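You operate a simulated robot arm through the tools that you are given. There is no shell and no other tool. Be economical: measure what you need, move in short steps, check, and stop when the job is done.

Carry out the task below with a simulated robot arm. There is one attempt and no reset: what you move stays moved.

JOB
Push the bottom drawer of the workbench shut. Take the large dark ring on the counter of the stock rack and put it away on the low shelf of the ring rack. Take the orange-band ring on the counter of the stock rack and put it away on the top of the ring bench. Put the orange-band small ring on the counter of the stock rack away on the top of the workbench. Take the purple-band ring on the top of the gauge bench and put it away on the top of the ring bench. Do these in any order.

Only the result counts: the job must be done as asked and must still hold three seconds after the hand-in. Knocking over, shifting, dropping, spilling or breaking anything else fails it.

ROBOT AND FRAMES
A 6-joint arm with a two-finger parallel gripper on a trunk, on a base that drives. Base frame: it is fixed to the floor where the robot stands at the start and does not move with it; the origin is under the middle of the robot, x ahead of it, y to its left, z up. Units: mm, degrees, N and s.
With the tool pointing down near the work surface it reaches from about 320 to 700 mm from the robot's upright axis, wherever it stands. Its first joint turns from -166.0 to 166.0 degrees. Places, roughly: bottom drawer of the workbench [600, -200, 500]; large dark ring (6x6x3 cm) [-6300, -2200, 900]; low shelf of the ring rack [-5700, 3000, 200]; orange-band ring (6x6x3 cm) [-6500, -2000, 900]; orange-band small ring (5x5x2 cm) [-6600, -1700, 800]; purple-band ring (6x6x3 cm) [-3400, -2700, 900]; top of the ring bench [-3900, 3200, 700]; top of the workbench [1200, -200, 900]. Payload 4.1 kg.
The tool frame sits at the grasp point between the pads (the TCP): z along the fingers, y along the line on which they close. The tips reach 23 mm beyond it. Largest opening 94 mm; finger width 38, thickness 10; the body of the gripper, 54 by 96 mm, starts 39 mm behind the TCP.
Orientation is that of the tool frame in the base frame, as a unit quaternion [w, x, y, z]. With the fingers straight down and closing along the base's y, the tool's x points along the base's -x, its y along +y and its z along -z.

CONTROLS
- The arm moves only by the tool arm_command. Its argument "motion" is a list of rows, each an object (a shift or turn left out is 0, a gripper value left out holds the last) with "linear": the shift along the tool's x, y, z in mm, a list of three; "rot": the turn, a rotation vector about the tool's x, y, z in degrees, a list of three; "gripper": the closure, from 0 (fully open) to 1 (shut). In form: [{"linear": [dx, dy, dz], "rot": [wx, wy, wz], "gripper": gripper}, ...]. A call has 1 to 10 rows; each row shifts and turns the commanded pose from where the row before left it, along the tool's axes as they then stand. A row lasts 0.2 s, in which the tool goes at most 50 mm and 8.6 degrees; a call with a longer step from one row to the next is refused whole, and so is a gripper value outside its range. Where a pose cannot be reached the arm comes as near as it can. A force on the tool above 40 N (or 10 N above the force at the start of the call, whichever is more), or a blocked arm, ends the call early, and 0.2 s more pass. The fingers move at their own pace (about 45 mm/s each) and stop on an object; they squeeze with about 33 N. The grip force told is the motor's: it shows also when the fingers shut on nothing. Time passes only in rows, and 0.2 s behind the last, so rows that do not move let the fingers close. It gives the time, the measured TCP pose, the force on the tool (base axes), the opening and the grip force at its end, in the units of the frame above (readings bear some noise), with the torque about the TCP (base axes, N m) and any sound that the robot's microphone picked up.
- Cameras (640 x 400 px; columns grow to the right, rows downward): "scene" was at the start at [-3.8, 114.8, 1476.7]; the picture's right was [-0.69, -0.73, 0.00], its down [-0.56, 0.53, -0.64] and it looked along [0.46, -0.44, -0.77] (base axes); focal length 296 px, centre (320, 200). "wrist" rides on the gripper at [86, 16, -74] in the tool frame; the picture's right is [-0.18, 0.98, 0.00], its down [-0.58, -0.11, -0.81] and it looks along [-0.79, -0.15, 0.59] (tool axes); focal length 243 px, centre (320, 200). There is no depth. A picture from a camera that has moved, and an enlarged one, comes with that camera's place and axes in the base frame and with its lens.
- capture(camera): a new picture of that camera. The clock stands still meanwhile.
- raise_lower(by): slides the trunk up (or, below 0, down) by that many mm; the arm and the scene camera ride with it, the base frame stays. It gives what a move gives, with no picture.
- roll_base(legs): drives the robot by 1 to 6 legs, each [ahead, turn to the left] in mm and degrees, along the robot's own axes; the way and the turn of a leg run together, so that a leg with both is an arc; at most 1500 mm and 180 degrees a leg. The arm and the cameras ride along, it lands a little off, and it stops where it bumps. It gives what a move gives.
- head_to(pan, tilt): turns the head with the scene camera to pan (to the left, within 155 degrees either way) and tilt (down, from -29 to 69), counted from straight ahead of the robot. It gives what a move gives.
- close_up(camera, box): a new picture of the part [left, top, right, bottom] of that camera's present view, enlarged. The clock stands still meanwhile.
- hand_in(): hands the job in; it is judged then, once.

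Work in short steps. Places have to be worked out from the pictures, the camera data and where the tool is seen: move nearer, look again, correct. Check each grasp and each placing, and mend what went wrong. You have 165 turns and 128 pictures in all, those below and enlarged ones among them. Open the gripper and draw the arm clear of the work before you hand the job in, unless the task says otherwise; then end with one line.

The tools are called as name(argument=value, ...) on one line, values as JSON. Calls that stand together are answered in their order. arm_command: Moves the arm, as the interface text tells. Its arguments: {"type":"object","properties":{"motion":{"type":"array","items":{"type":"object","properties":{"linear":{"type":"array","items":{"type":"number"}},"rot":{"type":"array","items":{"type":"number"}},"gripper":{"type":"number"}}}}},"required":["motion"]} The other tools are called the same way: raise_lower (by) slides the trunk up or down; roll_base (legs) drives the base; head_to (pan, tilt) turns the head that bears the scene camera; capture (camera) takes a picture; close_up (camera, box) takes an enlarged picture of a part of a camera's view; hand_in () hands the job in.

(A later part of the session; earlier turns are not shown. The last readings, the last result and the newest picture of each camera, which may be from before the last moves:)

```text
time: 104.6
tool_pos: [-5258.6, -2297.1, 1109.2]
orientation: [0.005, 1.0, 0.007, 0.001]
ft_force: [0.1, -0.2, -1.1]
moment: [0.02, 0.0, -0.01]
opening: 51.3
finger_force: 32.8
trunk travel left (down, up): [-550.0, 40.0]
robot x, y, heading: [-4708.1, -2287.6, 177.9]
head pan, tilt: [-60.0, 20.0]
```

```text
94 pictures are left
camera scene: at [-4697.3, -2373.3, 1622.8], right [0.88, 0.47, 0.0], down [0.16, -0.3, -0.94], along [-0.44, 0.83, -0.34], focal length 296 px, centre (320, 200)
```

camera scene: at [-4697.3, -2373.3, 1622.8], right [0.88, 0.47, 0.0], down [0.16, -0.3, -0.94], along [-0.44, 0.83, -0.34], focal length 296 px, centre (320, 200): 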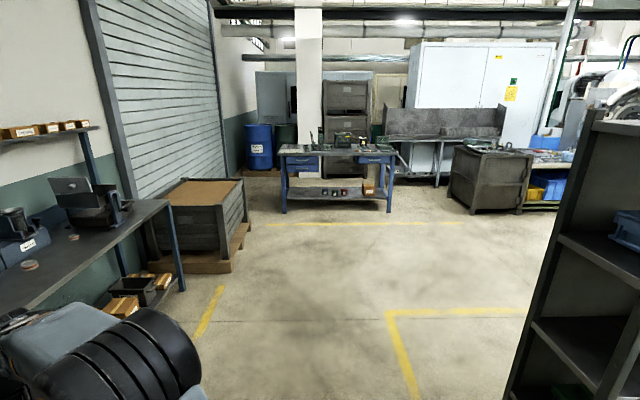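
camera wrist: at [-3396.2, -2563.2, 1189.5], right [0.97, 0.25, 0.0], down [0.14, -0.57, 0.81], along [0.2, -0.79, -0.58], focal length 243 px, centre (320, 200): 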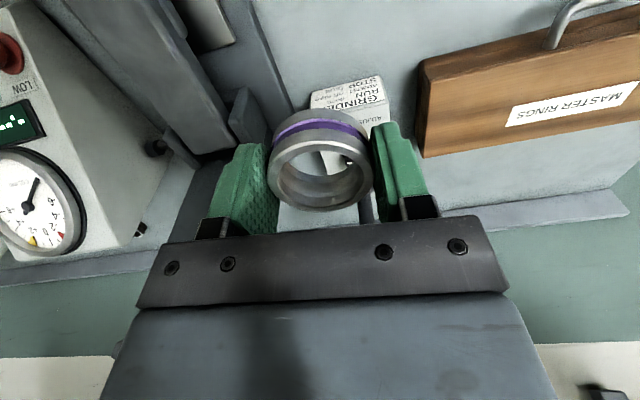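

The floor between stock rack and the benches is open. I turn toward +y and drive about 3.3 m towards the ring rack and bench, then look.

roll_base(legs=[[0, -83], [1200, 0], [1200, 0], [900, 0]])

head_to(pan=10, tilt=25)

capture(camera="scene")

head_to(pan=-45, tilt=25)

capture(camera="scene")

```text
time: 124.2
tool_pos: [-5108.1, 1542.3, 1108.3]
orientation: [0.005, 0.755, -0.655, -0.004]
ft_force: [-0.3, -0.1, -0.1]
moment: [0.03, -0.01, -0.01]
opening: 51.4
finger_force: 33.0
trunk travel left (down, up): [-550.0, 40.0]
robot x, y, heading: [-5029.7, 997.3, 95.5]
head pan, tilt: [-60.0, 20.0]
```

```text
time: 125.6
tool_pos: [-5106.9, 1542.9, 1110.2]
orientation: [0.004, 0.755, -0.655, -0.003]
ft_force: [0.1, -0.5, -1.3]
moment: [-0.02, 0.0, 0.0]
opening: 51.2
finger_force: 33.1
trunk travel left (down, up): [-550.0, 40.0]
robot x, y, heading: [-5028.4, 996.0, 95.6]
head pan, tilt: [10.0, 25.0]
```

```text
93 pictures are left
camera scene: at [-5212.2, 1011.5, 1614.8], right [0.96, 0.26, 0.0], down [0.11, -0.41, -0.91], along [-0.24, 0.87, -0.42], focal length 296 px, centre (320, 200)
```

scene: 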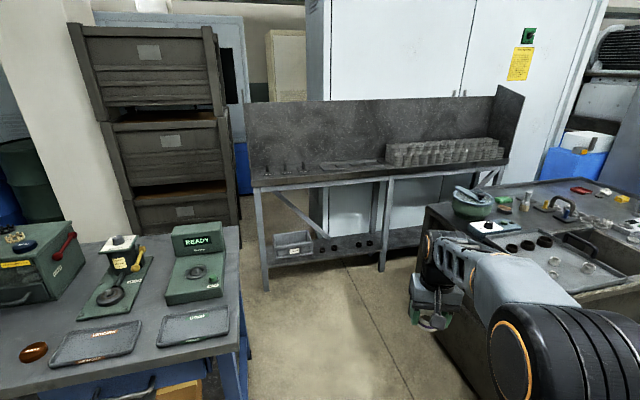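

```text
time: 126.9
tool_pos: [-5109.0, 1541.7, 1107.7]
orientation: [0.005, 0.756, -0.655, -0.004]
ft_force: [0.4, -0.4, -1.0]
moment: [-0.03, 0.02, -0.04]
opening: 51.1
finger_force: 33.1
trunk travel left (down, up): [-550.0, 40.0]
robot x, y, heading: [-5026.2, 994.9, 95.6]
head pan, tilt: [-45.0, 25.0]
```

```text
92 pictures are left
camera scene: at [-5129.1, 993.7, 1614.8], right [0.77, -0.64, 0.0], down [-0.27, -0.33, -0.91], along [0.58, 0.7, -0.42], focal length 296 px, centre (320, 200)
```

scene: 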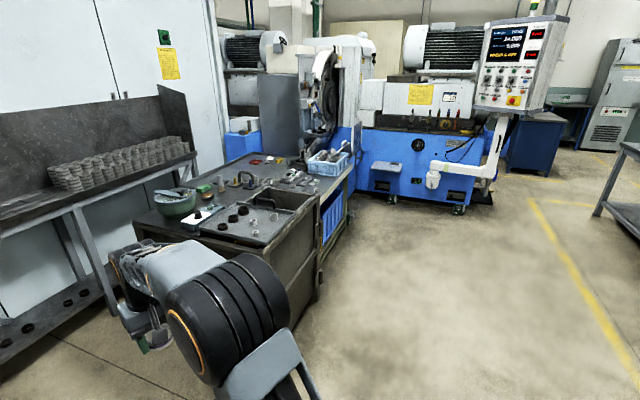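

The ring rack (with peg shelf) and the ring bench (dark top at right) are identified. I zoom on the ring bench for free space.

close_up(camera="scene", box=[130, 130, 370, 280])

```text
2.67 times, centred on (250, 205) of scene
camera zoom: at [-5129.1, 993.7, 1614.8], right [0.77, -0.64, 0.0], down [-0.27, -0.33, -0.91], along [0.58, 0.7, -0.42], focal length 789 px, centre (507, 187)
```

zoom: 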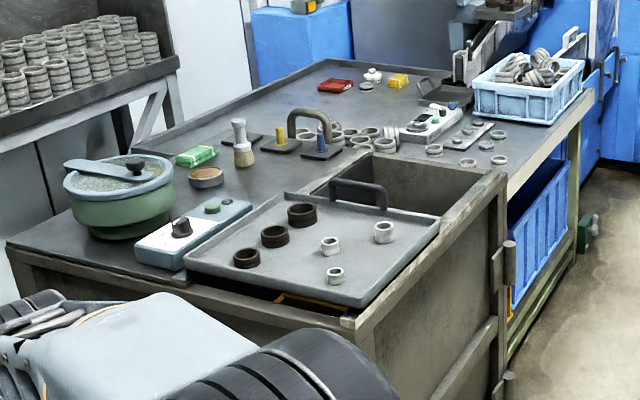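

The bench front edge runs parallel to the aisle direction at n ≈ 4050. I drive along it so that its right-hand part is on my left, then look closely.

roll_base(legs=[[0, -59], [1050, 0], [1050, 0], [0, -8]])

head_to(pan=80, tilt=45)

capture(camera="scene")

```text
time: 140.5
tool_pos: [-2851.5, 2508.0, 1108.5]
orientation: [-0.003, -0.261, 0.965, 0.006]
ft_force: [0.4, -0.3, -1.2]
moment: [0.01, 0.05, 0.03]
opening: 51.2
finger_force: 33.0
trunk travel left (down, up): [-550.0, 40.0]
robot x, y, heading: [-3333.0, 2229.2, 27.4]
head pan, tilt: [-45.0, 25.0]
```

```text
time: 142.6
tool_pos: [-2851.5, 2509.4, 1108.3]
orientation: [-0.002, -0.262, 0.965, 0.006]
ft_force: [-0.3, -0.2, -0.9]
moment: [0.02, -0.01, -0.02]
opening: 51.3
finger_force: 33.3
trunk travel left (down, up): [-550.0, 40.0]
robot x, y, heading: [-3329.7, 2227.4, 27.8]
head pan, tilt: [80.0, 45.0]
```

```text
90 pictures are left
camera scene: at [-3481.1, 2427.2, 1584.2], right [0.95, 0.3, 0.0], down [0.21, -0.67, -0.71], along [-0.21, 0.67, -0.71], focal length 296 px, centre (320, 200)
```

scene: 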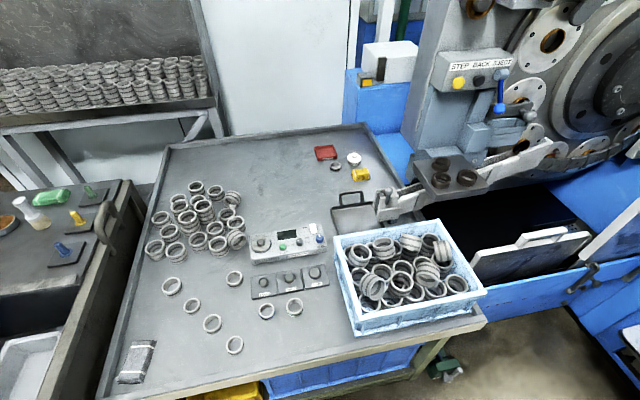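

This table with ring piles is the ring bench, top about z ≈ 730. A free spot near its front is at about (-3658, 2675). I swing the arm left about 96° at the present height.

arm_command(motion=[{"linear": [2.15, 48.77, 0], "rot": [0, 0, -5.042]}, {"linear": [2.15, 48.77, 0], "rot": [0, 0, -5.042]}, {"linear": [2.15, 48.77, 0], "rot": [0, 0, -5.042]}, {"linear": [2.15, 48.77, 0], "rot": [0, 0, -5.042]}, {"linear": [2.15, 48.77, 0], "rot": [0, 0, -5.042]}, {"linear": [2.15, 48.77, 0], "rot": [0, 0, -5.042]}, {"linear": [2.15, 48.77, 0], "rot": [0, 0, -5.042]}, {"linear": [2.15, 48.77, 0], "rot": [0, 0, -5.042]}, {"linear": [2.15, 48.77, 0], "rot": [0, 0, -5.042]}, {"linear": [2.15, 48.77, 0], "rot": [0, 0, -5.042]}])

arm_command(motion=[{"linear": [2.15, 48.77, 0], "rot": [0, 0, -5.042]}, {"linear": [2.15, 48.77, 0], "rot": [0, 0, -5.042]}, {"linear": [2.15, 48.77, 0], "rot": [0, 0, -5.042]}, {"linear": [2.15, 48.77, 0], "rot": [0, 0, -5.042]}, {"linear": [2.15, 48.77, 0], "rot": [0, 0, -5.042]}, {"linear": [2.15, 48.77, 0], "rot": [0, 0, -5.042]}, {"linear": [2.15, 48.77, 0], "rot": [0, 0, -5.042]}, {"linear": [2.15, 48.77, 0], "rot": [0, 0, -5.042]}, {"linear": [2.15, 48.77, 0], "rot": [0, 0, -5.042]}])

raise_lower(by=-200)

capture(camera="wrist")

capture(camera="scene")

```text
time: 144.8
tool_pos: [-3243.8, 2776.5, 1113.0]
orientation: [0.0, -0.648, 0.762, 0.006]
ft_force: [0.2, 0.1, -1.9]
moment: [0.0, -0.01, -0.01]
opening: 51.3
finger_force: 32.6
trunk travel left (down, up): [-550.0, 40.0]
robot x, y, heading: [-3329.5, 2226.8, 27.7]
head pan, tilt: [80.0, 45.0]
```

```text
time: 146.8
tool_pos: [-3660.4, 2679.4, 1116.6]
orientation: [-0.002, 0.891, -0.453, -0.005]
ft_force: [-1.2, 0.2, -1.2]
moment: [0.02, 0.0, 0.04]
opening: 51.4
finger_force: 33.4
trunk travel left (down, up): [-550.0, 40.0]
robot x, y, heading: [-3325.3, 2228.9, 27.8]
head pan, tilt: [80.0, 45.0]
```

```text
time: 148.9
tool_pos: [-3658.9, 2680.4, 917.0]
orientation: [-0.003, 0.891, -0.453, -0.006]
ft_force: [0.3, 1.5, -1.2]
moment: [-0.01, -0.02, 0.02]
opening: 51.3
finger_force: 33.8
trunk travel left (down, up): [-350.0, 240.0]
robot x, y, heading: [-3328.0, 2232.2, 27.6]
head pan, tilt: [80.0, 45.0]
```

```text
89 pictures are left
camera wrist: at [-3621.0, 2599.2, 989.5], right [-0.9, -0.43, 0.0], down [-0.25, 0.53, 0.81], along [-0.35, 0.73, -0.58], focal length 243 px, centre (320, 200)
```

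wrist: 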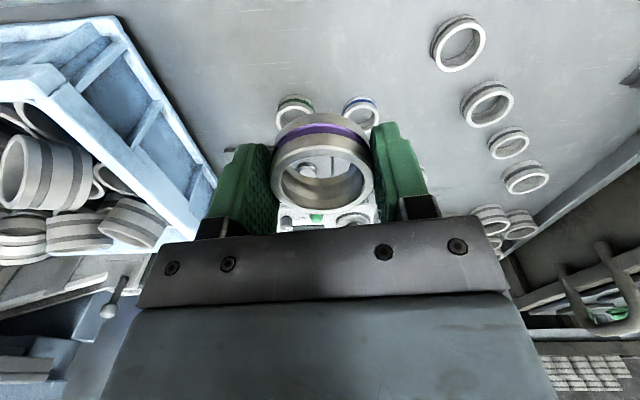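

```text
88 pictures are left
camera scene: at [-3481.4, 2427.3, 1384.2], right [0.95, 0.3, 0.0], down [0.21, -0.67, -0.71], along [-0.21, 0.67, -0.71], focal length 296 px, centre (320, 200)
```

scene: 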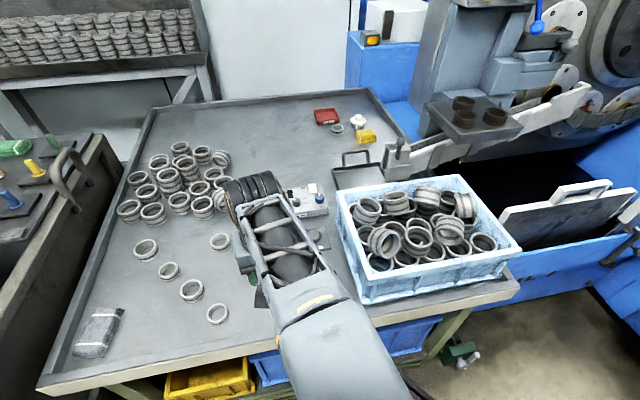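

The spot beneath is clear. I descend, first quickly to z ≈ 790, then in small steps to find the table by force.

arm_command(motion=[{"linear": [0, 0, 45]}, {"linear": [0, 0, 45]}, {"linear": [0, 0, 35]}, {}])

arm_command(motion=[{"linear": [0, 0, 5]}, {"linear": [0, 0, 5]}, {"linear": [0, 0, 5]}, {"linear": [0, 0, 5]}, {"linear": [0, 0, 5]}, {"linear": [0, 0, 4]}, {"linear": [0, 0, 4]}, {"linear": [0, 0, 4]}, {"linear": [0, 0, 4]}, {"linear": [0, 0, 4]}])

capture(camera="wrist")

```text
time: 149.9
tool_pos: [-3659.6, 2679.7, 790.2]
orientation: [-0.002, 0.891, -0.454, -0.005]
ft_force: [0.1, 0.1, -1.5]
moment: [0.0, 0.01, 0.0]
opening: 51.3
finger_force: 32.7
trunk travel left (down, up): [-350.0, 240.0]
robot x, y, heading: [-3328.6, 2227.9, 27.4]
head pan, tilt: [80.0, 45.0]
```

```text
time: 152.1
tool_pos: [-3660.8, 2680.5, 745.2]
orientation: [-0.003, 0.891, -0.454, -0.006]
ft_force: [0.6, -0.2, -0.4]
moment: [0.02, -0.01, -0.01]
opening: 51.3
finger_force: 33.4
trunk travel left (down, up): [-350.0, 240.0]
robot x, y, heading: [-3326.3, 2227.5, 27.4]
head pan, tilt: [80.0, 45.0]
```

```text
87 pictures are left
camera wrist: at [-3622.1, 2600.6, 819.4], right [-0.9, -0.43, 0.0], down [-0.25, 0.53, 0.81], along [-0.35, 0.73, -0.58], focal length 243 px, centre (320, 200)
```

wrist: 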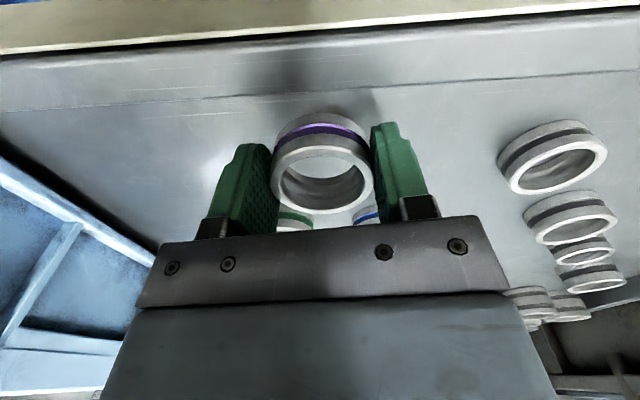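

No contact yet, but the shadow is close below the ring. I continue in small steps.

arm_command(motion=[{"linear": [0, 0, 3]}, {"linear": [0, 0, 3]}, {"linear": [0, 0, 3]}, {"linear": [0, 0, 3]}, {"linear": [0, 0, 3]}, {"linear": [0, 0, 3]}, {"linear": [0, 0, 3]}, {"linear": [0, 0, 3]}, {"linear": [0, 0, 3]}, {"linear": [0, 0, 3]}])

capture(camera="wrist")

```text
time: 154.3
tool_pos: [-3661.1, 2683.6, 723.4]
orientation: [-0.006, 0.891, -0.453, -0.011]
ft_force: [1.0, -0.8, 16.4]
moment: [-0.04, -0.55, -0.13]
opening: 51.2
finger_force: 33.3
trunk travel left (down, up): [-350.0, 240.0]
robot x, y, heading: [-3329.6, 2232.8, 27.3]
head pan, tilt: [80.0, 45.0]
stopped in row 10: the force on the tool passed its limit (the readings are from after the stop); the commanded pose is now the measured one
```

```text
86 pictures are left
camera wrist: at [-3623.4, 2602.2, 796.1], right [-0.9, -0.43, 0.01], down [-0.24, 0.52, 0.82], along [-0.36, 0.74, -0.57], focal length 243 px, centre (320, 200)
```

wrist: 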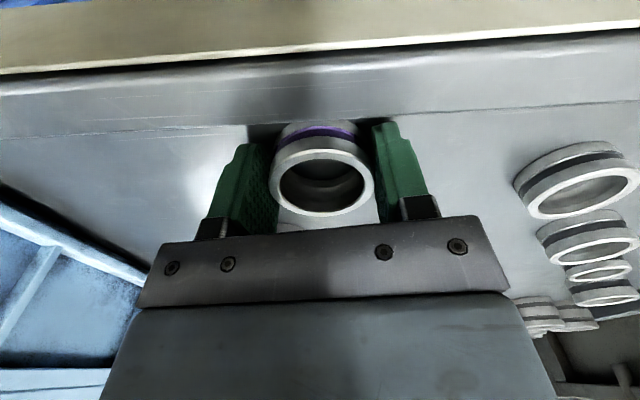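

The ring is down (contact at z ≈ 723). I ease off slightly, open partway, rise and check.

arm_command(motion=[{"linear": [0, 0, -1]}, {"gripper": 0.25}, {"gripper": 0.25}, {"linear": [0, 0, -10]}, {"linear": [0, 0, -30]}, {"linear": [0, 0, -50]}, {"linear": [0, 0, -50]}, {"linear": [0, 0, -50]}])

capture(camera="wrist")

```text
time: 156.1
tool_pos: [-3661.1, 2679.2, 911.3]
orientation: [-0.004, 0.891, -0.454, -0.008]
ft_force: [-0.1, 0.6, -0.3]
moment: [-0.01, 0.0, 0.0]
opening: 70.5
finger_force: 0.0
trunk travel left (down, up): [-350.0, 240.0]
robot x, y, heading: [-3329.8, 2230.5, 27.5]
head pan, tilt: [80.0, 45.0]
```

```text
85 pictures are left
camera wrist: at [-3622.7, 2598.2, 984.6], right [-0.9, -0.43, 0.0], down [-0.24, 0.52, 0.82], along [-0.35, 0.74, -0.58], focal length 243 px, centre (320, 200)
```

wrist: 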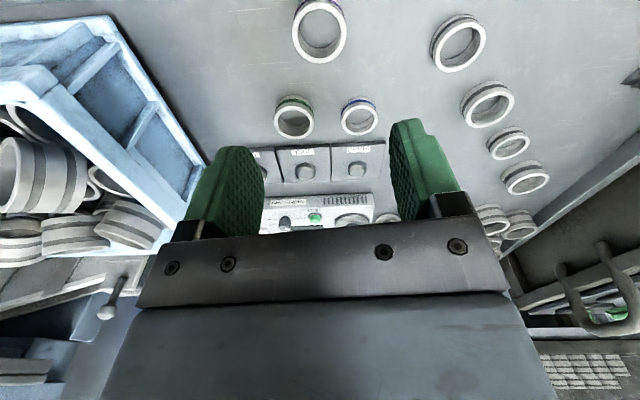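

The purple ring stands well on the bench. I raise, swing the arm back to the front, and drive (in reverse) to the stock rack.

raise_lower(by=200)

arm_command(motion=[{"linear": [2.15, -48.77, 0], "rot": [0, 0, 5.042]}, {"linear": [2.15, -48.77, 0], "rot": [0, 0, 5.042]}, {"linear": [2.15, -48.77, 0], "rot": [0, 0, 5.042]}, {"linear": [2.15, -48.77, 0], "rot": [0, 0, 5.042]}, {"linear": [2.15, -48.77, 0], "rot": [0, 0, 5.042]}, {"linear": [2.15, -48.77, 0], "rot": [0, 0, 5.042]}, {"linear": [2.15, -48.77, 0], "rot": [0, 0, 5.042]}, {"linear": [2.15, -48.77, 0], "rot": [0, 0, 5.042]}, {"linear": [2.15, -48.77, 0], "rot": [0, 0, 5.042]}, {"linear": [2.15, -48.77, 0], "rot": [0, 0, 5.042]}])

arm_command(motion=[{"linear": [2.15, -48.77, 0], "rot": [0, 0, 5.042]}, {"linear": [2.15, -48.77, 0], "rot": [0, 0, 5.042]}, {"linear": [2.15, -48.77, 0], "rot": [0, 0, 5.042]}, {"linear": [2.15, -48.77, 0], "rot": [0, 0, 5.042]}, {"linear": [2.15, -48.77, 0], "rot": [0, 0, 5.042]}, {"linear": [2.15, -48.77, 0], "rot": [0, 0, 5.042]}, {"linear": [2.15, -48.77, 0], "rot": [0, 0, 5.042]}, {"linear": [2.15, -48.77, 0], "rot": [0, 0, 5.042]}, {"linear": [2.15, -48.77, 0], "rot": [0, 0, 5.042]}])

roll_base(legs=[[0, 9], [-1500, 0], [-1500, 0], [0, 68], [-1450, 0], [-1450, 0]])

head_to(pan=50, tilt=30)

capture(camera="scene")

```text
time: 158.3
tool_pos: [-3661.0, 2679.6, 1111.2]
orientation: [-0.004, 0.891, -0.454, -0.009]
ft_force: [-0.7, -1.0, 0.7]
moment: [0.02, 0.02, -0.02]
opening: 70.5
finger_force: 0.1
trunk travel left (down, up): [-550.0, 40.0]
robot x, y, heading: [-3327.9, 2226.7, 27.7]
head pan, tilt: [80.0, 45.0]
```

```text
time: 160.5
tool_pos: [-3195.2, 2766.8, 1106.7]
orientation: [0.0, -0.613, 0.79, 0.01]
ft_force: [0.4, 0.7, 0.3]
moment: [0.03, 0.0, 0.0]
opening: 70.5
finger_force: 0.0
trunk travel left (down, up): [-550.0, 40.0]
robot x, y, heading: [-3329.5, 2229.2, 27.9]
head pan, tilt: [80.0, 45.0]
```

```text
time: 162.5
tool_pos: [-2852.9, 2509.9, 1099.4]
orientation: [-0.004, -0.26, 0.966, 0.009]
ft_force: [-0.1, 0.3, -0.2]
moment: [-0.01, 0.05, -0.01]
opening: 70.2
finger_force: 0.0
trunk travel left (down, up): [-550.0, 40.0]
robot x, y, heading: [-3327.6, 2229.1, 27.6]
head pan, tilt: [80.0, 45.0]
```

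```text
time: 194.0
tool_pos: [-5186.0, -1809.9, 1100.3]
orientation: [0.009, 0.803, -0.596, -0.005]
ft_force: [-0.3, 0.7, -0.1]
moment: [-0.01, -0.01, -0.02]
opening: 70.6
finger_force: 0.0
trunk travel left (down, up): [-550.0, 40.0]
robot x, y, heading: [-5023.0, -2335.2, 104.6]
head pan, tilt: [80.0, 45.0]
```

```text
time: 194.9
tool_pos: [-5185.7, -1811.4, 1098.5]
orientation: [0.009, 0.804, -0.595, -0.004]
ft_force: [-0.4, 0.4, -0.1]
moment: [0.01, 0.01, 0.0]
opening: 70.8
finger_force: 0.1
trunk travel left (down, up): [-550.0, 40.0]
robot x, y, heading: [-5015.5, -2335.1, 104.3]
head pan, tilt: [50.0, 30.0]
```

```text
84 pictures are left
camera scene: at [-5247.2, -2395.2, 1606.7], right [0.43, 0.9, 0.0], down [0.45, -0.22, -0.87], along [-0.78, 0.38, -0.5], focal length 296 px, centre (320, 200)
```

scene: 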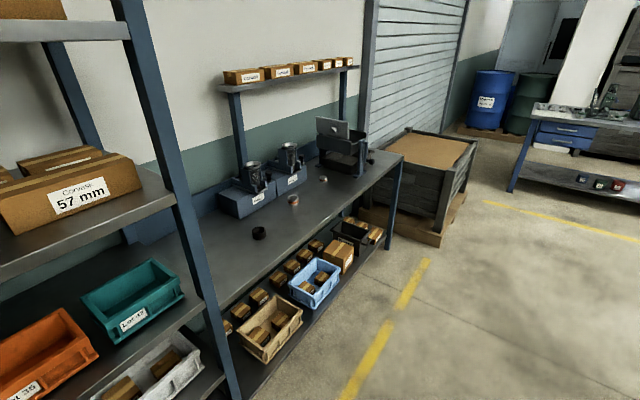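

I'm placed as planned before the stock rack. I line up and make an S-curve to stand alongside the counter with the rings at my left.

roll_base(legs=[[0, 14.2], [582, 54], [582, -54]])

head_to(pan=85, tilt=45)

capture(camera="scene")

```text
time: 202.0
tool_pos: [-6228.7, -1225.0, 1099.1]
orientation: [0.009, 0.869, -0.495, -0.002]
ft_force: [0.0, -0.3, -0.5]
moment: [-0.03, -0.01, 0.02]
opening: 70.5
finger_force: 0.0
trunk travel left (down, up): [-550.0, 40.0]
robot x, y, heading: [-5943.9, -1697.6, 118.5]
head pan, tilt: [50.0, 30.0]
cut short: leg 2, 3
```

```text
time: 203.1
tool_pos: [-6228.8, -1224.6, 1099.1]
orientation: [0.01, 0.869, -0.494, -0.004]
ft_force: [-0.7, -0.4, 0.4]
moment: [-0.01, 0.02, -0.02]
opening: 70.4
finger_force: 0.1
trunk travel left (down, up): [-550.0, 40.0]
robot x, y, heading: [-5945.4, -1696.8, 118.5]
head pan, tilt: [85.0, 45.0]
```

```text
83 pictures are left
camera scene: at [-6136.5, -1858.8, 1584.2], right [-0.39, 0.92, 0.0], down [0.65, 0.28, -0.71], along [-0.65, -0.28, -0.71], focal length 296 px, centre (320, 200)
```

scene: 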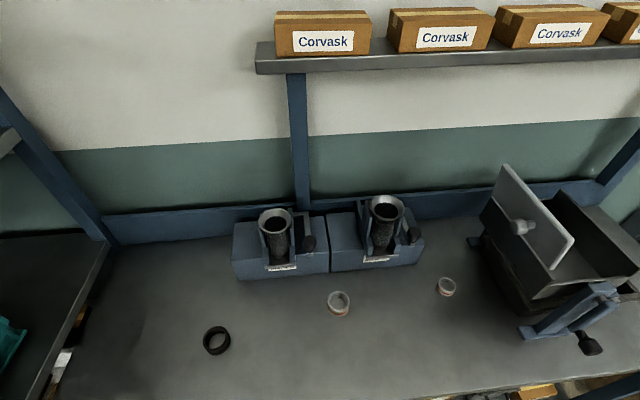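

Robot stands beside the counter; dark ring ≈ (-6280, -2183), orange-band ≈ (-6476, -1953), small ≈ (-6628, -1706), counter z ≈ 840. I level the tool and swing left about 114° towards the dark ring.

arm_command(motion=[{"rot": [1.2, -0.15, 0], "gripper": 0}, {"linear": [2.07, 47.7, 0], "rot": [0, 0, -4.97]}, {"linear": [2.07, 47.7, 0], "rot": [0, 0, -4.97]}, {"linear": [2.07, 47.7, 0], "rot": [0, 0, -4.97]}, {"linear": [2.07, 47.7, 0], "rot": [0, 0, -4.97]}, {"linear": [2.07, 47.7, 0], "rot": [0, 0, -4.97]}, {"linear": [2.07, 47.7, 0], "rot": [0, 0, -4.97]}, {"linear": [2.07, 47.7, 0], "rot": [0, 0, -4.97]}, {"linear": [2.07, 47.7, 0], "rot": [0, 0, -4.97]}, {"linear": [2.07, 47.7, 0], "rot": [0, 0, -4.97]}])

arm_command(motion=[{"linear": [2.07, 47.7, 0], "rot": [0, 0, -4.97]}, {"linear": [2.07, 47.7, 0], "rot": [0, 0, -4.97]}, {"linear": [2.07, 47.7, 0], "rot": [0, 0, -4.97]}, {"linear": [2.07, 47.7, 0], "rot": [0, 0, -4.97]}, {"linear": [2.07, 47.7, 0], "rot": [0, 0, -4.97]}, {"linear": [2.07, 47.7, 0], "rot": [0, 0, -4.97]}, {"linear": [2.07, 47.7, 0], "rot": [0, 0, -4.97]}, {"linear": [2.07, 47.7, 0], "rot": [0, 0, -4.97]}, {"linear": [2.07, 47.7, 0], "rot": [0, 0, -4.97]}, {"linear": [2.07, 47.7, 0], "rot": [0, 0, -4.97]}])

arm_command(motion=[{"linear": [2.07, 47.7, 0], "rot": [0, 0, -4.97]}, {"linear": [2.07, 47.7, 0], "rot": [0, 0, -4.97]}, {"linear": [2.07, 47.7, 0], "rot": [0, 0, -4.97]}, {"linear": [2.07, 47.7, 0], "rot": [0, 0, -4.97]}, {"linear": [0, 0, 50]}, {"linear": [0, 0, 50]}, {}])

capture(camera="wrist")

```text
time: 205.2
tool_pos: [-6481.1, -1561.4, 1098.9]
orientation: [-0.001, 0.992, -0.126, 0.001]
ft_force: [0.3, 0.1, 0.6]
moment: [-0.04, 0.04, -0.01]
opening: 94.0
finger_force: 0.0
trunk travel left (down, up): [-550.0, 40.0]
robot x, y, heading: [-5942.8, -1694.0, 118.5]
head pan, tilt: [85.0, 45.0]
```

```text
time: 207.4
tool_pos: [-6398.3, -2015.2, 1098.4]
orientation: [0.0, 0.953, 0.303, 0.001]
ft_force: [0.4, -0.4, 0.2]
moment: [-0.02, -0.03, 0.04]
opening: 94.1
finger_force: 0.0
trunk travel left (down, up): [-550.0, 40.0]
robot x, y, heading: [-5943.5, -1697.2, 118.2]
head pan, tilt: [85.0, 45.0]
```

```text
time: 208.3
tool_pos: [-6389.7, -2041.3, 1113.5]
orientation: [0.006, 0.944, 0.329, -0.01]
ft_force: [-0.6, -0.1, 0.7]
moment: [-0.03, 0.02, -0.02]
opening: 93.9
finger_force: 0.0
trunk travel left (down, up): [-550.0, 40.0]
robot x, y, heading: [-5944.5, -1697.1, 118.0]
head pan, tilt: [85.0, 45.0]
stopped in row 4: the arm was blocked; the commanded pose is now the measured one
```

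```text
82 pictures are left
camera wrist: at [-6311.0, -1999.8, 1185.6], right [0.47, -0.88, 0.01], down [-0.51, -0.26, 0.82], along [-0.72, -0.39, -0.57], focal length 243 px, centre (320, 200)
```

wrist: 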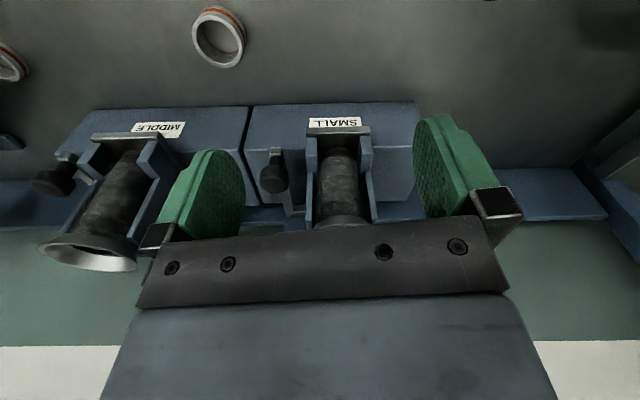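

The arm was blocked at about 100° to the left, most likely by the robot's own head mast. I swing back 40°, drive back 300 mm so the dark ring lies nearly abeam, and try again.

arm_command(motion=[{"linear": [2.07, -47.7, 0], "rot": [0, 0, 4.97]}, {"linear": [2.07, -47.7, 0], "rot": [0, 0, 4.97]}, {"linear": [2.07, -47.7, 0], "rot": [0, 0, 4.97]}, {"linear": [2.07, -47.7, 0], "rot": [0, 0, 4.97]}, {"linear": [2.07, -47.7, 0], "rot": [0, 0, 4.97]}, {"linear": [2.07, -47.7, 0], "rot": [0, 0, 4.97]}, {"linear": [2.07, -47.7, 0], "rot": [0, 0, 4.97]}])

roll_base(legs=[[-320, 0]])

head_to(pan=40, tilt=45)

capture(camera="scene")

```text
time: 209.9
tool_pos: [-6506.3, -1733.2, 1110.1]
orientation: [0.008, 0.999, 0.031, -0.009]
ft_force: [0.1, 0.4, 0.9]
moment: [0.04, 0.01, 0.02]
opening: 93.8
finger_force: 0.0
trunk travel left (down, up): [-550.0, 40.0]
robot x, y, heading: [-5941.7, -1696.2, 118.3]
head pan, tilt: [85.0, 45.0]
```

```text
time: 212.0
tool_pos: [-6356.2, -2014.7, 1109.3]
orientation: [0.008, 0.999, 0.031, -0.009]
ft_force: [0.2, 0.5, 0.7]
moment: [0.03, -0.01, -0.02]
opening: 93.9
finger_force: 0.1
trunk travel left (down, up): [-550.0, 40.0]
robot x, y, heading: [-5795.9, -1972.1, 118.3]
head pan, tilt: [85.0, 45.0]
```

```text
time: 213.1
tool_pos: [-6356.5, -2014.6, 1110.2]
orientation: [0.009, 0.999, 0.032, -0.008]
ft_force: [0.7, 0.1, 0.0]
moment: [0.01, 0.0, 0.0]
opening: 93.9
finger_force: 0.1
trunk travel left (down, up): [-550.0, 40.0]
robot x, y, heading: [-5796.7, -1974.4, 118.3]
head pan, tilt: [40.0, 45.0]
```

```text
81 pictures are left
camera scene: at [-5987.2, -2076.7, 1584.1], right [0.37, 0.93, 0.0], down [0.66, -0.26, -0.71], along [-0.66, 0.26, -0.71], focal length 296 px, centre (320, 200)
```

scene: 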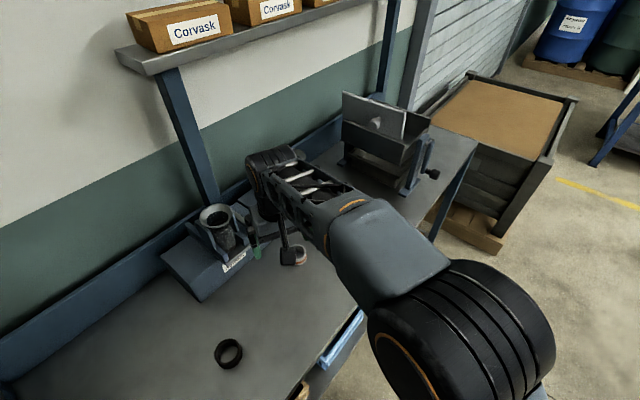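

Dark ring confirmed at (-6277, -2185), now 85° to my left. I level the tool, swing 20°, and descend to z ≈ 960 to check.

arm_command(motion=[{"rot": [0.88, 1.06, 0]}, {"linear": [11, 47.9, 0], "rot": [0, 0, -4.9]}, {"linear": [11, 47.9, 0], "rot": [0, 0, -4.9]}, {"linear": [11, 47.9, 0], "rot": [0, 0, -4.9]}, {"linear": [11, 47.9, 0], "rot": [0, 0, -4.9]}, {"linear": [0, 0, 50]}, {"linear": [0, 0, 50]}, {"linear": [0, 0, 50]}, {}])

capture(camera="wrist")

```text
time: 215.1
tool_pos: [-6276.1, -2192.4, 958.5]
orientation: [0.001, 0.98, 0.201, 0.001]
ft_force: [0.4, 0.0, 0.3]
moment: [0.0, -0.01, 0.03]
opening: 94.0
finger_force: 0.0
trunk travel left (down, up): [-550.0, 40.0]
robot x, y, heading: [-5792.7, -1975.5, 118.0]
head pan, tilt: [40.0, 45.0]
```

```text
80 pictures are left
camera wrist: at [-6190.6, -2173.5, 1033.3], right [0.22, -0.98, 0.0], down [-0.58, -0.13, 0.81], along [-0.79, -0.18, -0.59], focal length 243 px, centre (320, 200)
```

wrist: 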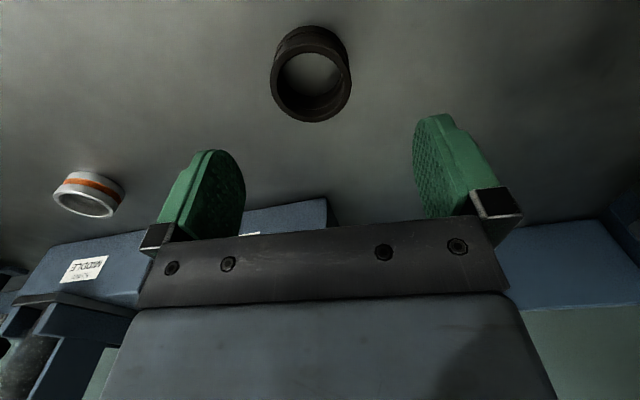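

The dark ring is just about centred (z top ≈ 865). I correct 4 mm and descend in shrinking steps to z ≈ 866.

arm_command(motion=[{"linear": [-1, -4.5, 35]}, {"linear": [0, 0, 30]}, {"linear": [0, 0, 12]}, {"linear": [0, 0, 8]}, {"linear": [0, 0, 6]}, {}])

capture(camera="wrist")

```text
time: 216.5
tool_pos: [-6278.6, -2190.3, 868.0]
orientation: [0.0, 0.98, 0.2, 0.001]
ft_force: [-0.2, -0.1, -1.1]
moment: [0.02, 0.0, 0.01]
opening: 93.9
finger_force: 0.0
trunk travel left (down, up): [-550.0, 40.0]
robot x, y, heading: [-5790.8, -1976.5, 118.2]
head pan, tilt: [40.0, 45.0]
```

```text
79 pictures are left
camera wrist: at [-6193.8, -2170.8, 943.2], right [0.22, -0.98, 0.0], down [-0.58, -0.13, 0.81], along [-0.79, -0.18, -0.59], focal length 243 px, centre (320, 200)
```

wrist: 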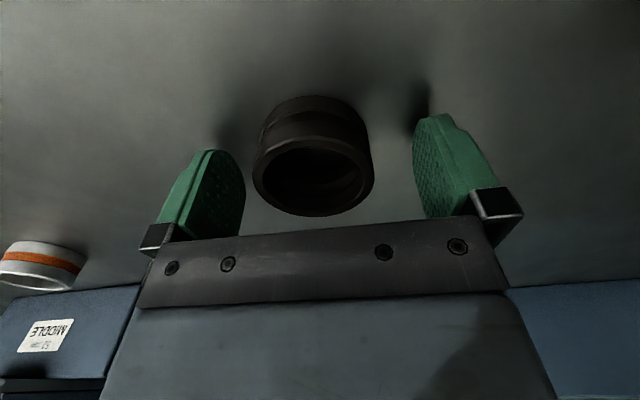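

The ring is between the pads near TCP height. I shift 3 mm, close and lift.

arm_command(motion=[{"linear": [0, -3, 0]}, {"gripper": 1}, {"gripper": 1}, {"gripper": 1}, {"gripper": 1}, {"gripper": 1}])

arm_command(motion=[{"linear": [0, 0, -40]}, {"linear": [0, 0, -50]}, {"linear": [0, 0, -50]}, {"linear": [0, 0, -50]}, {"linear": [0, 0, -40]}])

capture(camera="wrist")

```text
time: 217.9
tool_pos: [-6280.0, -2186.9, 868.8]
orientation: [0.0, 0.98, 0.201, 0.002]
ft_force: [0.3, 1.0, 0.5]
moment: [0.03, -0.04, 0.0]
opening: 56.4
finger_force: 32.7
trunk travel left (down, up): [-550.0, 40.0]
robot x, y, heading: [-5791.9, -1972.9, 118.1]
head pan, tilt: [40.0, 45.0]
```

```text
time: 219.1
tool_pos: [-6281.3, -2187.2, 1099.2]
orientation: [-0.001, 0.979, 0.202, 0.002]
ft_force: [0.1, 0.0, -2.0]
moment: [0.01, 0.0, 0.04]
opening: 56.2
finger_force: 33.3
trunk travel left (down, up): [-550.0, 40.0]
robot x, y, heading: [-5792.6, -1975.5, 118.3]
head pan, tilt: [40.0, 45.0]
```

```text
78 pictures are left
camera wrist: at [-6195.0, -2167.7, 1173.8], right [0.22, -0.98, 0.0], down [-0.58, -0.13, 0.81], along [-0.79, -0.18, -0.59], focal length 243 px, centre (320, 200)
```

wrist: 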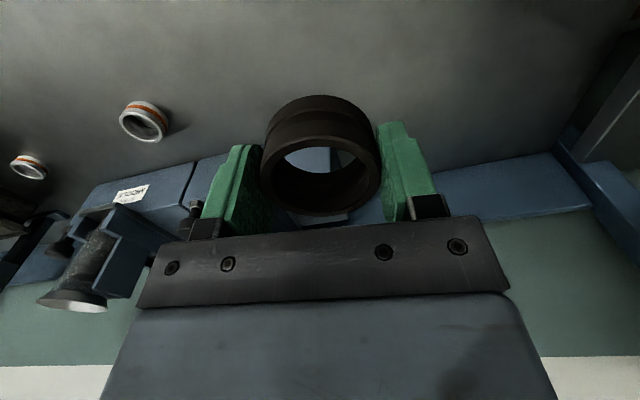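

The dark ring is held (56 mm). I swing the arm back to the front and drive to the passage in front of the ring rack.

arm_command(motion=[{"linear": [2.3, -49.2, 0], "rot": [0, 0, 5.3]}, {"linear": [2.3, -49.2, 0], "rot": [0, 0, 5.3]}, {"linear": [2.3, -49.2, 0], "rot": [0, 0, 5.3]}, {"linear": [2.3, -49.2, 0], "rot": [0, 0, 5.3]}, {"linear": [2.3, -49.2, 0], "rot": [0, 0, 5.3]}, {"linear": [2.3, -49.2, 0], "rot": [0, 0, 5.3]}, {"linear": [2.3, -49.2, 0], "rot": [0, 0, 5.3]}, {"linear": [2.3, -49.2, 0], "rot": [0, 0, 5.3]}])

arm_command(motion=[{"linear": [2.3, -49.2, 0], "rot": [0, 0, 5.3]}, {"linear": [2.3, -49.2, 0], "rot": [0, 0, 5.3]}, {"linear": [2.3, -49.2, 0], "rot": [0, 0, 5.3]}, {"linear": [2.3, -49.2, 0], "rot": [0, 0, 5.3]}, {"linear": [2.3, -49.2, 0], "rot": [0, 0, 5.3]}, {"linear": [2.3, -49.2, 0], "rot": [0, 0, 5.3]}, {"linear": [2.3, -49.2, 0], "rot": [0, 0, 5.3]}, {"linear": [2.3, -49.2, 0], "rot": [0, 0, 5.3]}])

roll_base(legs=[[785, -30], [0, -22.8], [1415, 0], [1415, 0], [0, 53], [500, 0]])

head_to(pan=0, tilt=35)

capture(camera="scene")

```text
time: 220.9
tool_pos: [-6292.8, -1800.7, 1098.6]
orientation: [0.0, 0.986, -0.167, 0.0]
ft_force: [0.0, 0.0, -1.9]
moment: [0.0, -0.02, -0.01]
opening: 56.4
finger_force: 32.3
trunk travel left (down, up): [-550.0, 40.0]
robot x, y, heading: [-5794.5, -1978.4, 118.0]
head pan, tilt: [40.0, 45.0]
```

```text
time: 222.7
tool_pos: [-6042.6, -1507.8, 1100.0]
orientation: [0.0, 0.859, -0.512, 0.0]
ft_force: [-1.2, -0.3, -1.3]
moment: [0.0, -0.04, 0.01]
opening: 56.6
finger_force: 33.3
trunk travel left (down, up): [-550.0, 40.0]
robot x, y, heading: [-5793.6, -1979.3, 118.0]
head pan, tilt: [40.0, 45.0]
```

```text
time: 246.3
tool_pos: [-5276.7, 2241.5, 1099.2]
orientation: [0.0, 0.859, -0.511, 0.001]
ft_force: [0.0, -0.5, -1.6]
moment: [-0.05, 0.03, 0.0]
opening: 56.4
finger_force: 33.4
trunk travel left (down, up): [-550.0, 40.0]
robot x, y, heading: [-5025.2, 1772.8, 118.6]
head pan, tilt: [40.0, 45.0]
```

```text
time: 247.4
tool_pos: [-5276.0, 2241.2, 1099.7]
orientation: [0.0, 0.859, -0.512, 0.001]
ft_force: [0.9, -1.0, -1.7]
moment: [0.01, -0.03, 0.02]
opening: 56.5
finger_force: 33.3
trunk travel left (down, up): [-550.0, 40.0]
robot x, y, heading: [-5022.8, 1773.4, 118.4]
head pan, tilt: [0.0, 35.0]
```

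```text
77 pictures are left
camera scene: at [-5183.9, 1720.2, 1599.0], right [0.88, 0.47, 0.0], down [0.27, -0.51, -0.82], along [-0.39, 0.72, -0.57], focal length 296 px, centre (320, 200)
```

scene: 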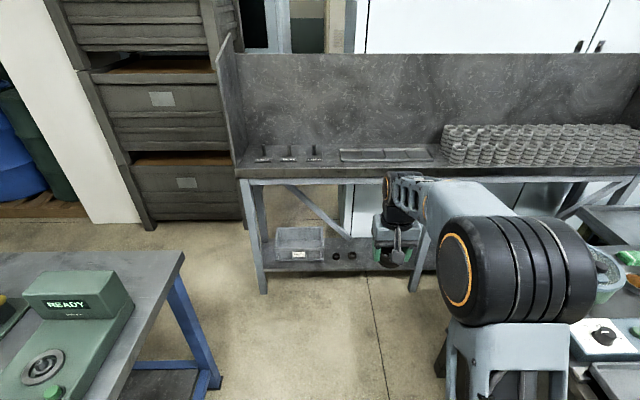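

I'm in the passage in front of the ring rack (front n ≈ 5240, low shelf z ≈ 180, counter ≈ 855). I drive 620 mm nearer, then lower the trunk with the tool still outside the counter edge.

roll_base(legs=[[600, 0]])

raise_lower(by=-400)

raise_lower(by=-150)

head_to(pan=-10, tilt=35)

capture(camera="scene")

capture(camera="wrist")

```text
time: 250.8
tool_pos: [-5560.1, 2771.7, 1098.9]
orientation: [0.0, 0.86, -0.511, 0.002]
ft_force: [-0.6, 0.2, -1.5]
moment: [0.03, 0.02, -0.01]
opening: 56.4
finger_force: 33.4
trunk travel left (down, up): [-550.0, 40.0]
robot x, y, heading: [-5308.8, 2302.4, 118.2]
head pan, tilt: [0.0, 35.0]
```

```text
time: 254.6
tool_pos: [-5559.5, 2771.0, 698.9]
orientation: [0.0, 0.86, -0.511, 0.002]
ft_force: [-0.2, -0.1, -1.5]
moment: [0.02, -0.01, 0.01]
opening: 56.4
finger_force: 32.8
trunk travel left (down, up): [-150.0, 440.0]
robot x, y, heading: [-5310.2, 2303.9, 118.4]
head pan, tilt: [0.0, 35.0]
```

```text
time: 256.3
tool_pos: [-5559.9, 2769.9, 549.0]
orientation: [0.0, 0.86, -0.511, 0.001]
ft_force: [-0.3, 0.6, -1.7]
moment: [-0.01, -0.01, -0.01]
opening: 56.2
finger_force: 33.1
trunk travel left (down, up): [0.0, 590.0]
robot x, y, heading: [-5307.1, 2301.0, 118.0]
head pan, tilt: [0.0, 35.0]
```

```text
time: 257.1
tool_pos: [-5560.4, 2770.4, 548.5]
orientation: [-0.001, 0.86, -0.511, 0.001]
ft_force: [0.3, -0.5, -1.2]
moment: [-0.02, 0.0, -0.02]
opening: 56.7
finger_force: 32.6
trunk travel left (down, up): [0.0, 590.0]
robot x, y, heading: [-5308.8, 2302.7, 118.4]
head pan, tilt: [-10.0, 35.0]
```

```text
76 pictures are left
camera scene: at [-5454.9, 2256.4, 1049.0], right [0.95, 0.31, 0.0], down [0.18, -0.54, -0.82], along [-0.26, 0.78, -0.57], focal length 296 px, centre (320, 200)
```

scene: 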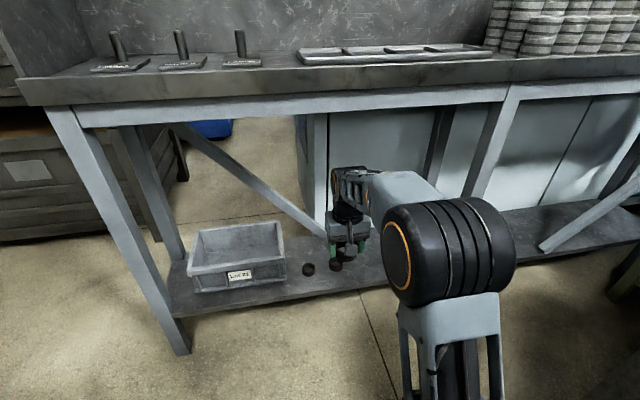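

```text
75 pictures are left
camera wrist: at [-5533.5, 2686.8, 624.2], right [-0.95, -0.31, 0.0], down [-0.18, 0.56, 0.81], along [-0.25, 0.77, -0.59], focal length 243 px, centre (320, 200)
```

wrist: 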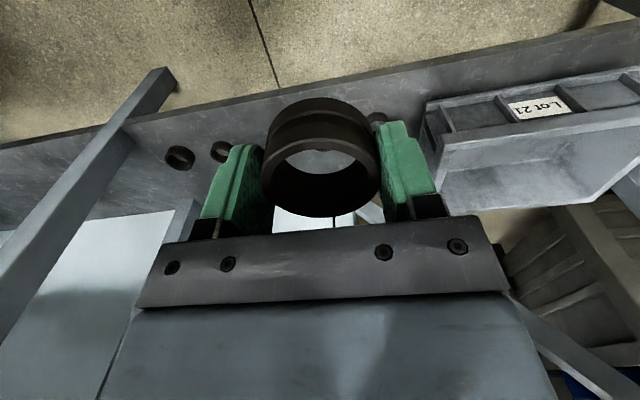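

The shelf (z ≈ 193) holds a box and a row of small dark rings; there may be a gap at e ≈ -3400 hidden behind my tool. I move the tool 130 mm left to see.

arm_command(motion=[{"linear": [0, 45, 0]}, {"linear": [0, 45, 0]}, {"linear": [0, 40, 0]}])

capture(camera="wrist")

close_up(camera="scene", box=[150, 180, 470, 330])

```text
time: 257.9
tool_pos: [-5675.2, 2707.8, 549.5]
orientation: [-0.001, 0.859, -0.511, 0.001]
ft_force: [0.8, -0.2, -2.8]
moment: [-0.02, -0.02, -0.03]
opening: 56.4
finger_force: 32.8
trunk travel left (down, up): [0.0, 590.0]
robot x, y, heading: [-5307.6, 2305.3, 118.3]
head pan, tilt: [-10.0, 35.0]
```

```text
74 pictures are left
camera wrist: at [-5648.7, 2624.4, 623.6], right [-0.95, -0.31, 0.0], down [-0.18, 0.56, 0.81], along [-0.25, 0.77, -0.59], focal length 243 px, centre (320, 200)
```

wrist: 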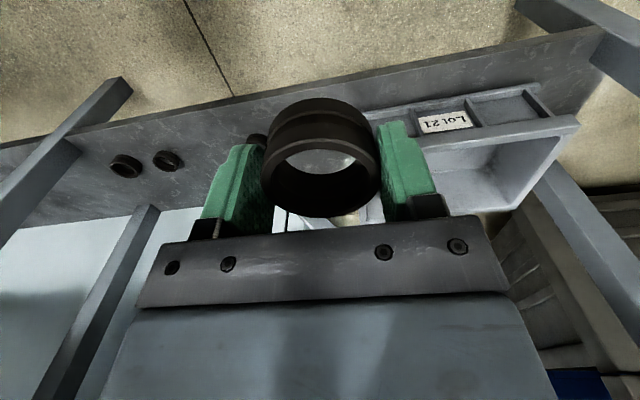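

```text
2.00 times, centred on (310, 255) of scene
camera zoom: at [-5454.7, 2256.5, 1049.0], right [0.95, 0.31, 0.0], down [0.18, -0.54, -0.82], along [-0.26, 0.78, -0.57], focal length 592 px, centre (340, 90)
```

zoom: 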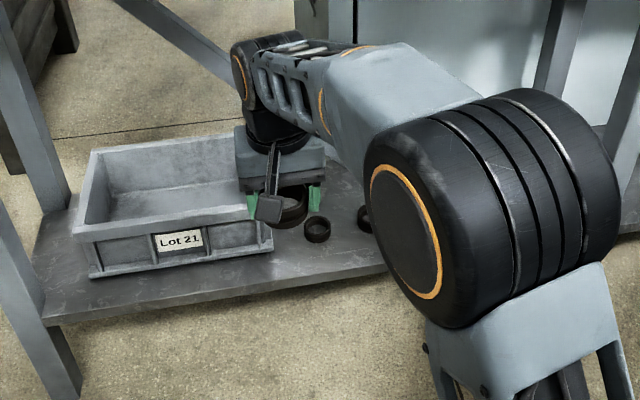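

The gap in the row is at e ≈ -3390, n ≈ 5335 (about (-5532, 3065)). I move the tool right 300 mm to line up with it, still outside the shelf, then down stepwise.

arm_command(motion=[{"linear": [0, -50, 0]}, {"linear": [0, -50, 0]}, {"linear": [0, -50, 0]}, {"linear": [0, -50, 0]}, {"linear": [0, -50, 0]}, {"linear": [0, -49, 0]}, {"linear": [0, 0, 45]}, {"linear": [0, 0, 45]}, {"linear": [0, 0, 45]}, {}])

arm_command(motion=[{"linear": [0, 0, 40]}, {"linear": [0, 0, 40]}, {"linear": [0, 0, 40]}, {"linear": [0, 0, 33]}, {}])

capture(camera="wrist")

capture(camera="scene")

```text
time: 260.1
tool_pos: [-5410.5, 2852.2, 414.0]
orientation: [-0.001, 0.859, -0.512, 0.0]
ft_force: [0.1, 0.2, -1.5]
moment: [0.02, -0.02, -0.03]
opening: 56.6
finger_force: 32.8
trunk travel left (down, up): [0.0, 590.0]
robot x, y, heading: [-5307.0, 2304.9, 118.2]
head pan, tilt: [-10.0, 35.0]
```

```text
time: 261.3
tool_pos: [-5411.4, 2850.5, 263.1]
orientation: [0.0, 0.859, -0.511, 0.0]
ft_force: [0.1, -0.4, -1.1]
moment: [-0.01, -0.05, 0.04]
opening: 56.6
finger_force: 33.1
trunk travel left (down, up): [0.0, 590.0]
robot x, y, heading: [-5310.1, 2302.7, 118.1]
head pan, tilt: [-10.0, 35.0]
```

```text
72 pictures are left
camera wrist: at [-5385.0, 2767.4, 335.7], right [-0.95, -0.31, 0.0], down [-0.18, 0.56, 0.81], along [-0.25, 0.77, -0.59], focal length 243 px, centre (320, 200)
```

wrist: 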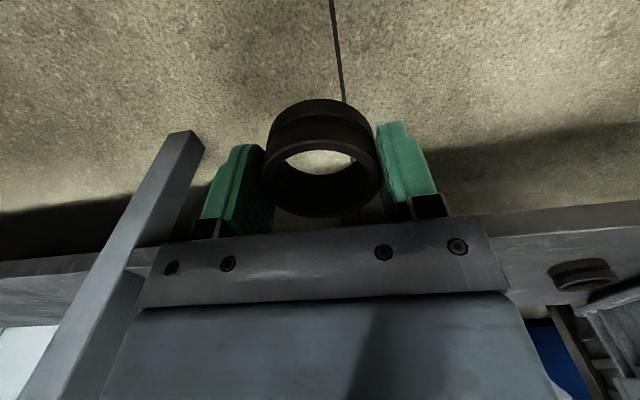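

```text
71 pictures are left
camera scene: at [-5454.8, 2256.5, 1049.0], right [0.95, 0.31, 0.0], down [0.18, -0.54, -0.82], along [-0.26, 0.78, -0.57], focal length 296 px, centre (320, 200)
```

scene: 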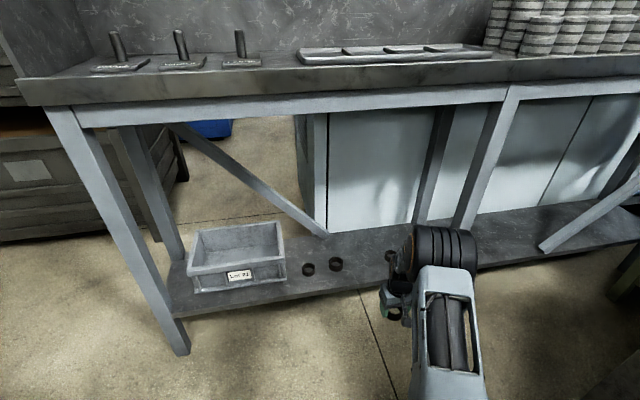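

The tool is lined up with the gap; ring bottom is about 40 mm above the shelf. The wrist should pass the rack's middle leg by about 80 mm; I drive forward 120 mm and check.

roll_base(legs=[[120, 0]])

capture(camera="scene")

capture(camera="wrist")

```text
time: 262.6
tool_pos: [-5460.7, 2944.7, 258.0]
orientation: [0.01, 0.861, -0.509, 0.011]
ft_force: [0.4, -0.1, -1.2]
moment: [0.0, 0.02, 0.04]
opening: 56.5
finger_force: 33.4
trunk travel left (down, up): [0.0, 590.0]
robot x, y, heading: [-5363.4, 2404.2, 118.2]
head pan, tilt: [-10.0, 35.0]
stopped in leg 1: the force on the tool passed its limit (the readings are from after the stop); the commanded pose is now the measured one
```

```text
70 pictures are left
camera scene: at [-5509.2, 2358.0, 1049.0], right [0.95, 0.31, 0.0], down [0.18, -0.55, -0.82], along [-0.25, 0.78, -0.57], focal length 296 px, centre (320, 200)
```

scene: 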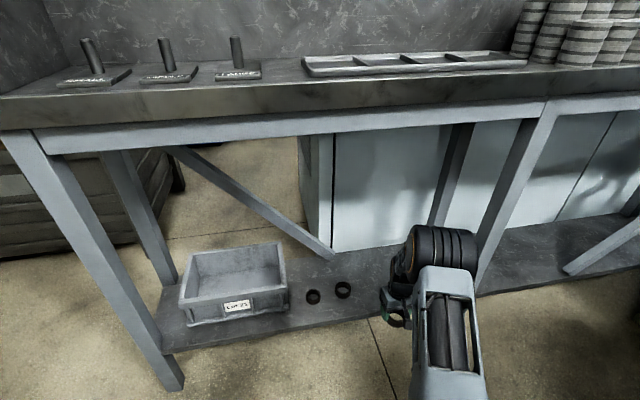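

```text
69 pictures are left
camera wrist: at [-5434.3, 2862.8, 334.5], right [-0.95, -0.31, 0.0], down [-0.19, 0.59, 0.79], along [-0.25, 0.75, -0.62], focal length 243 px, centre (320, 200)
```

wrist: 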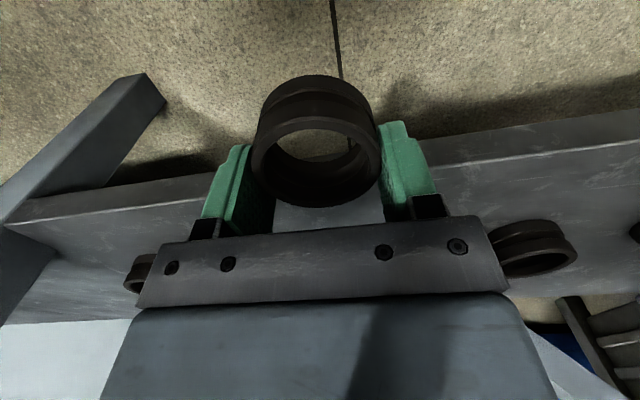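

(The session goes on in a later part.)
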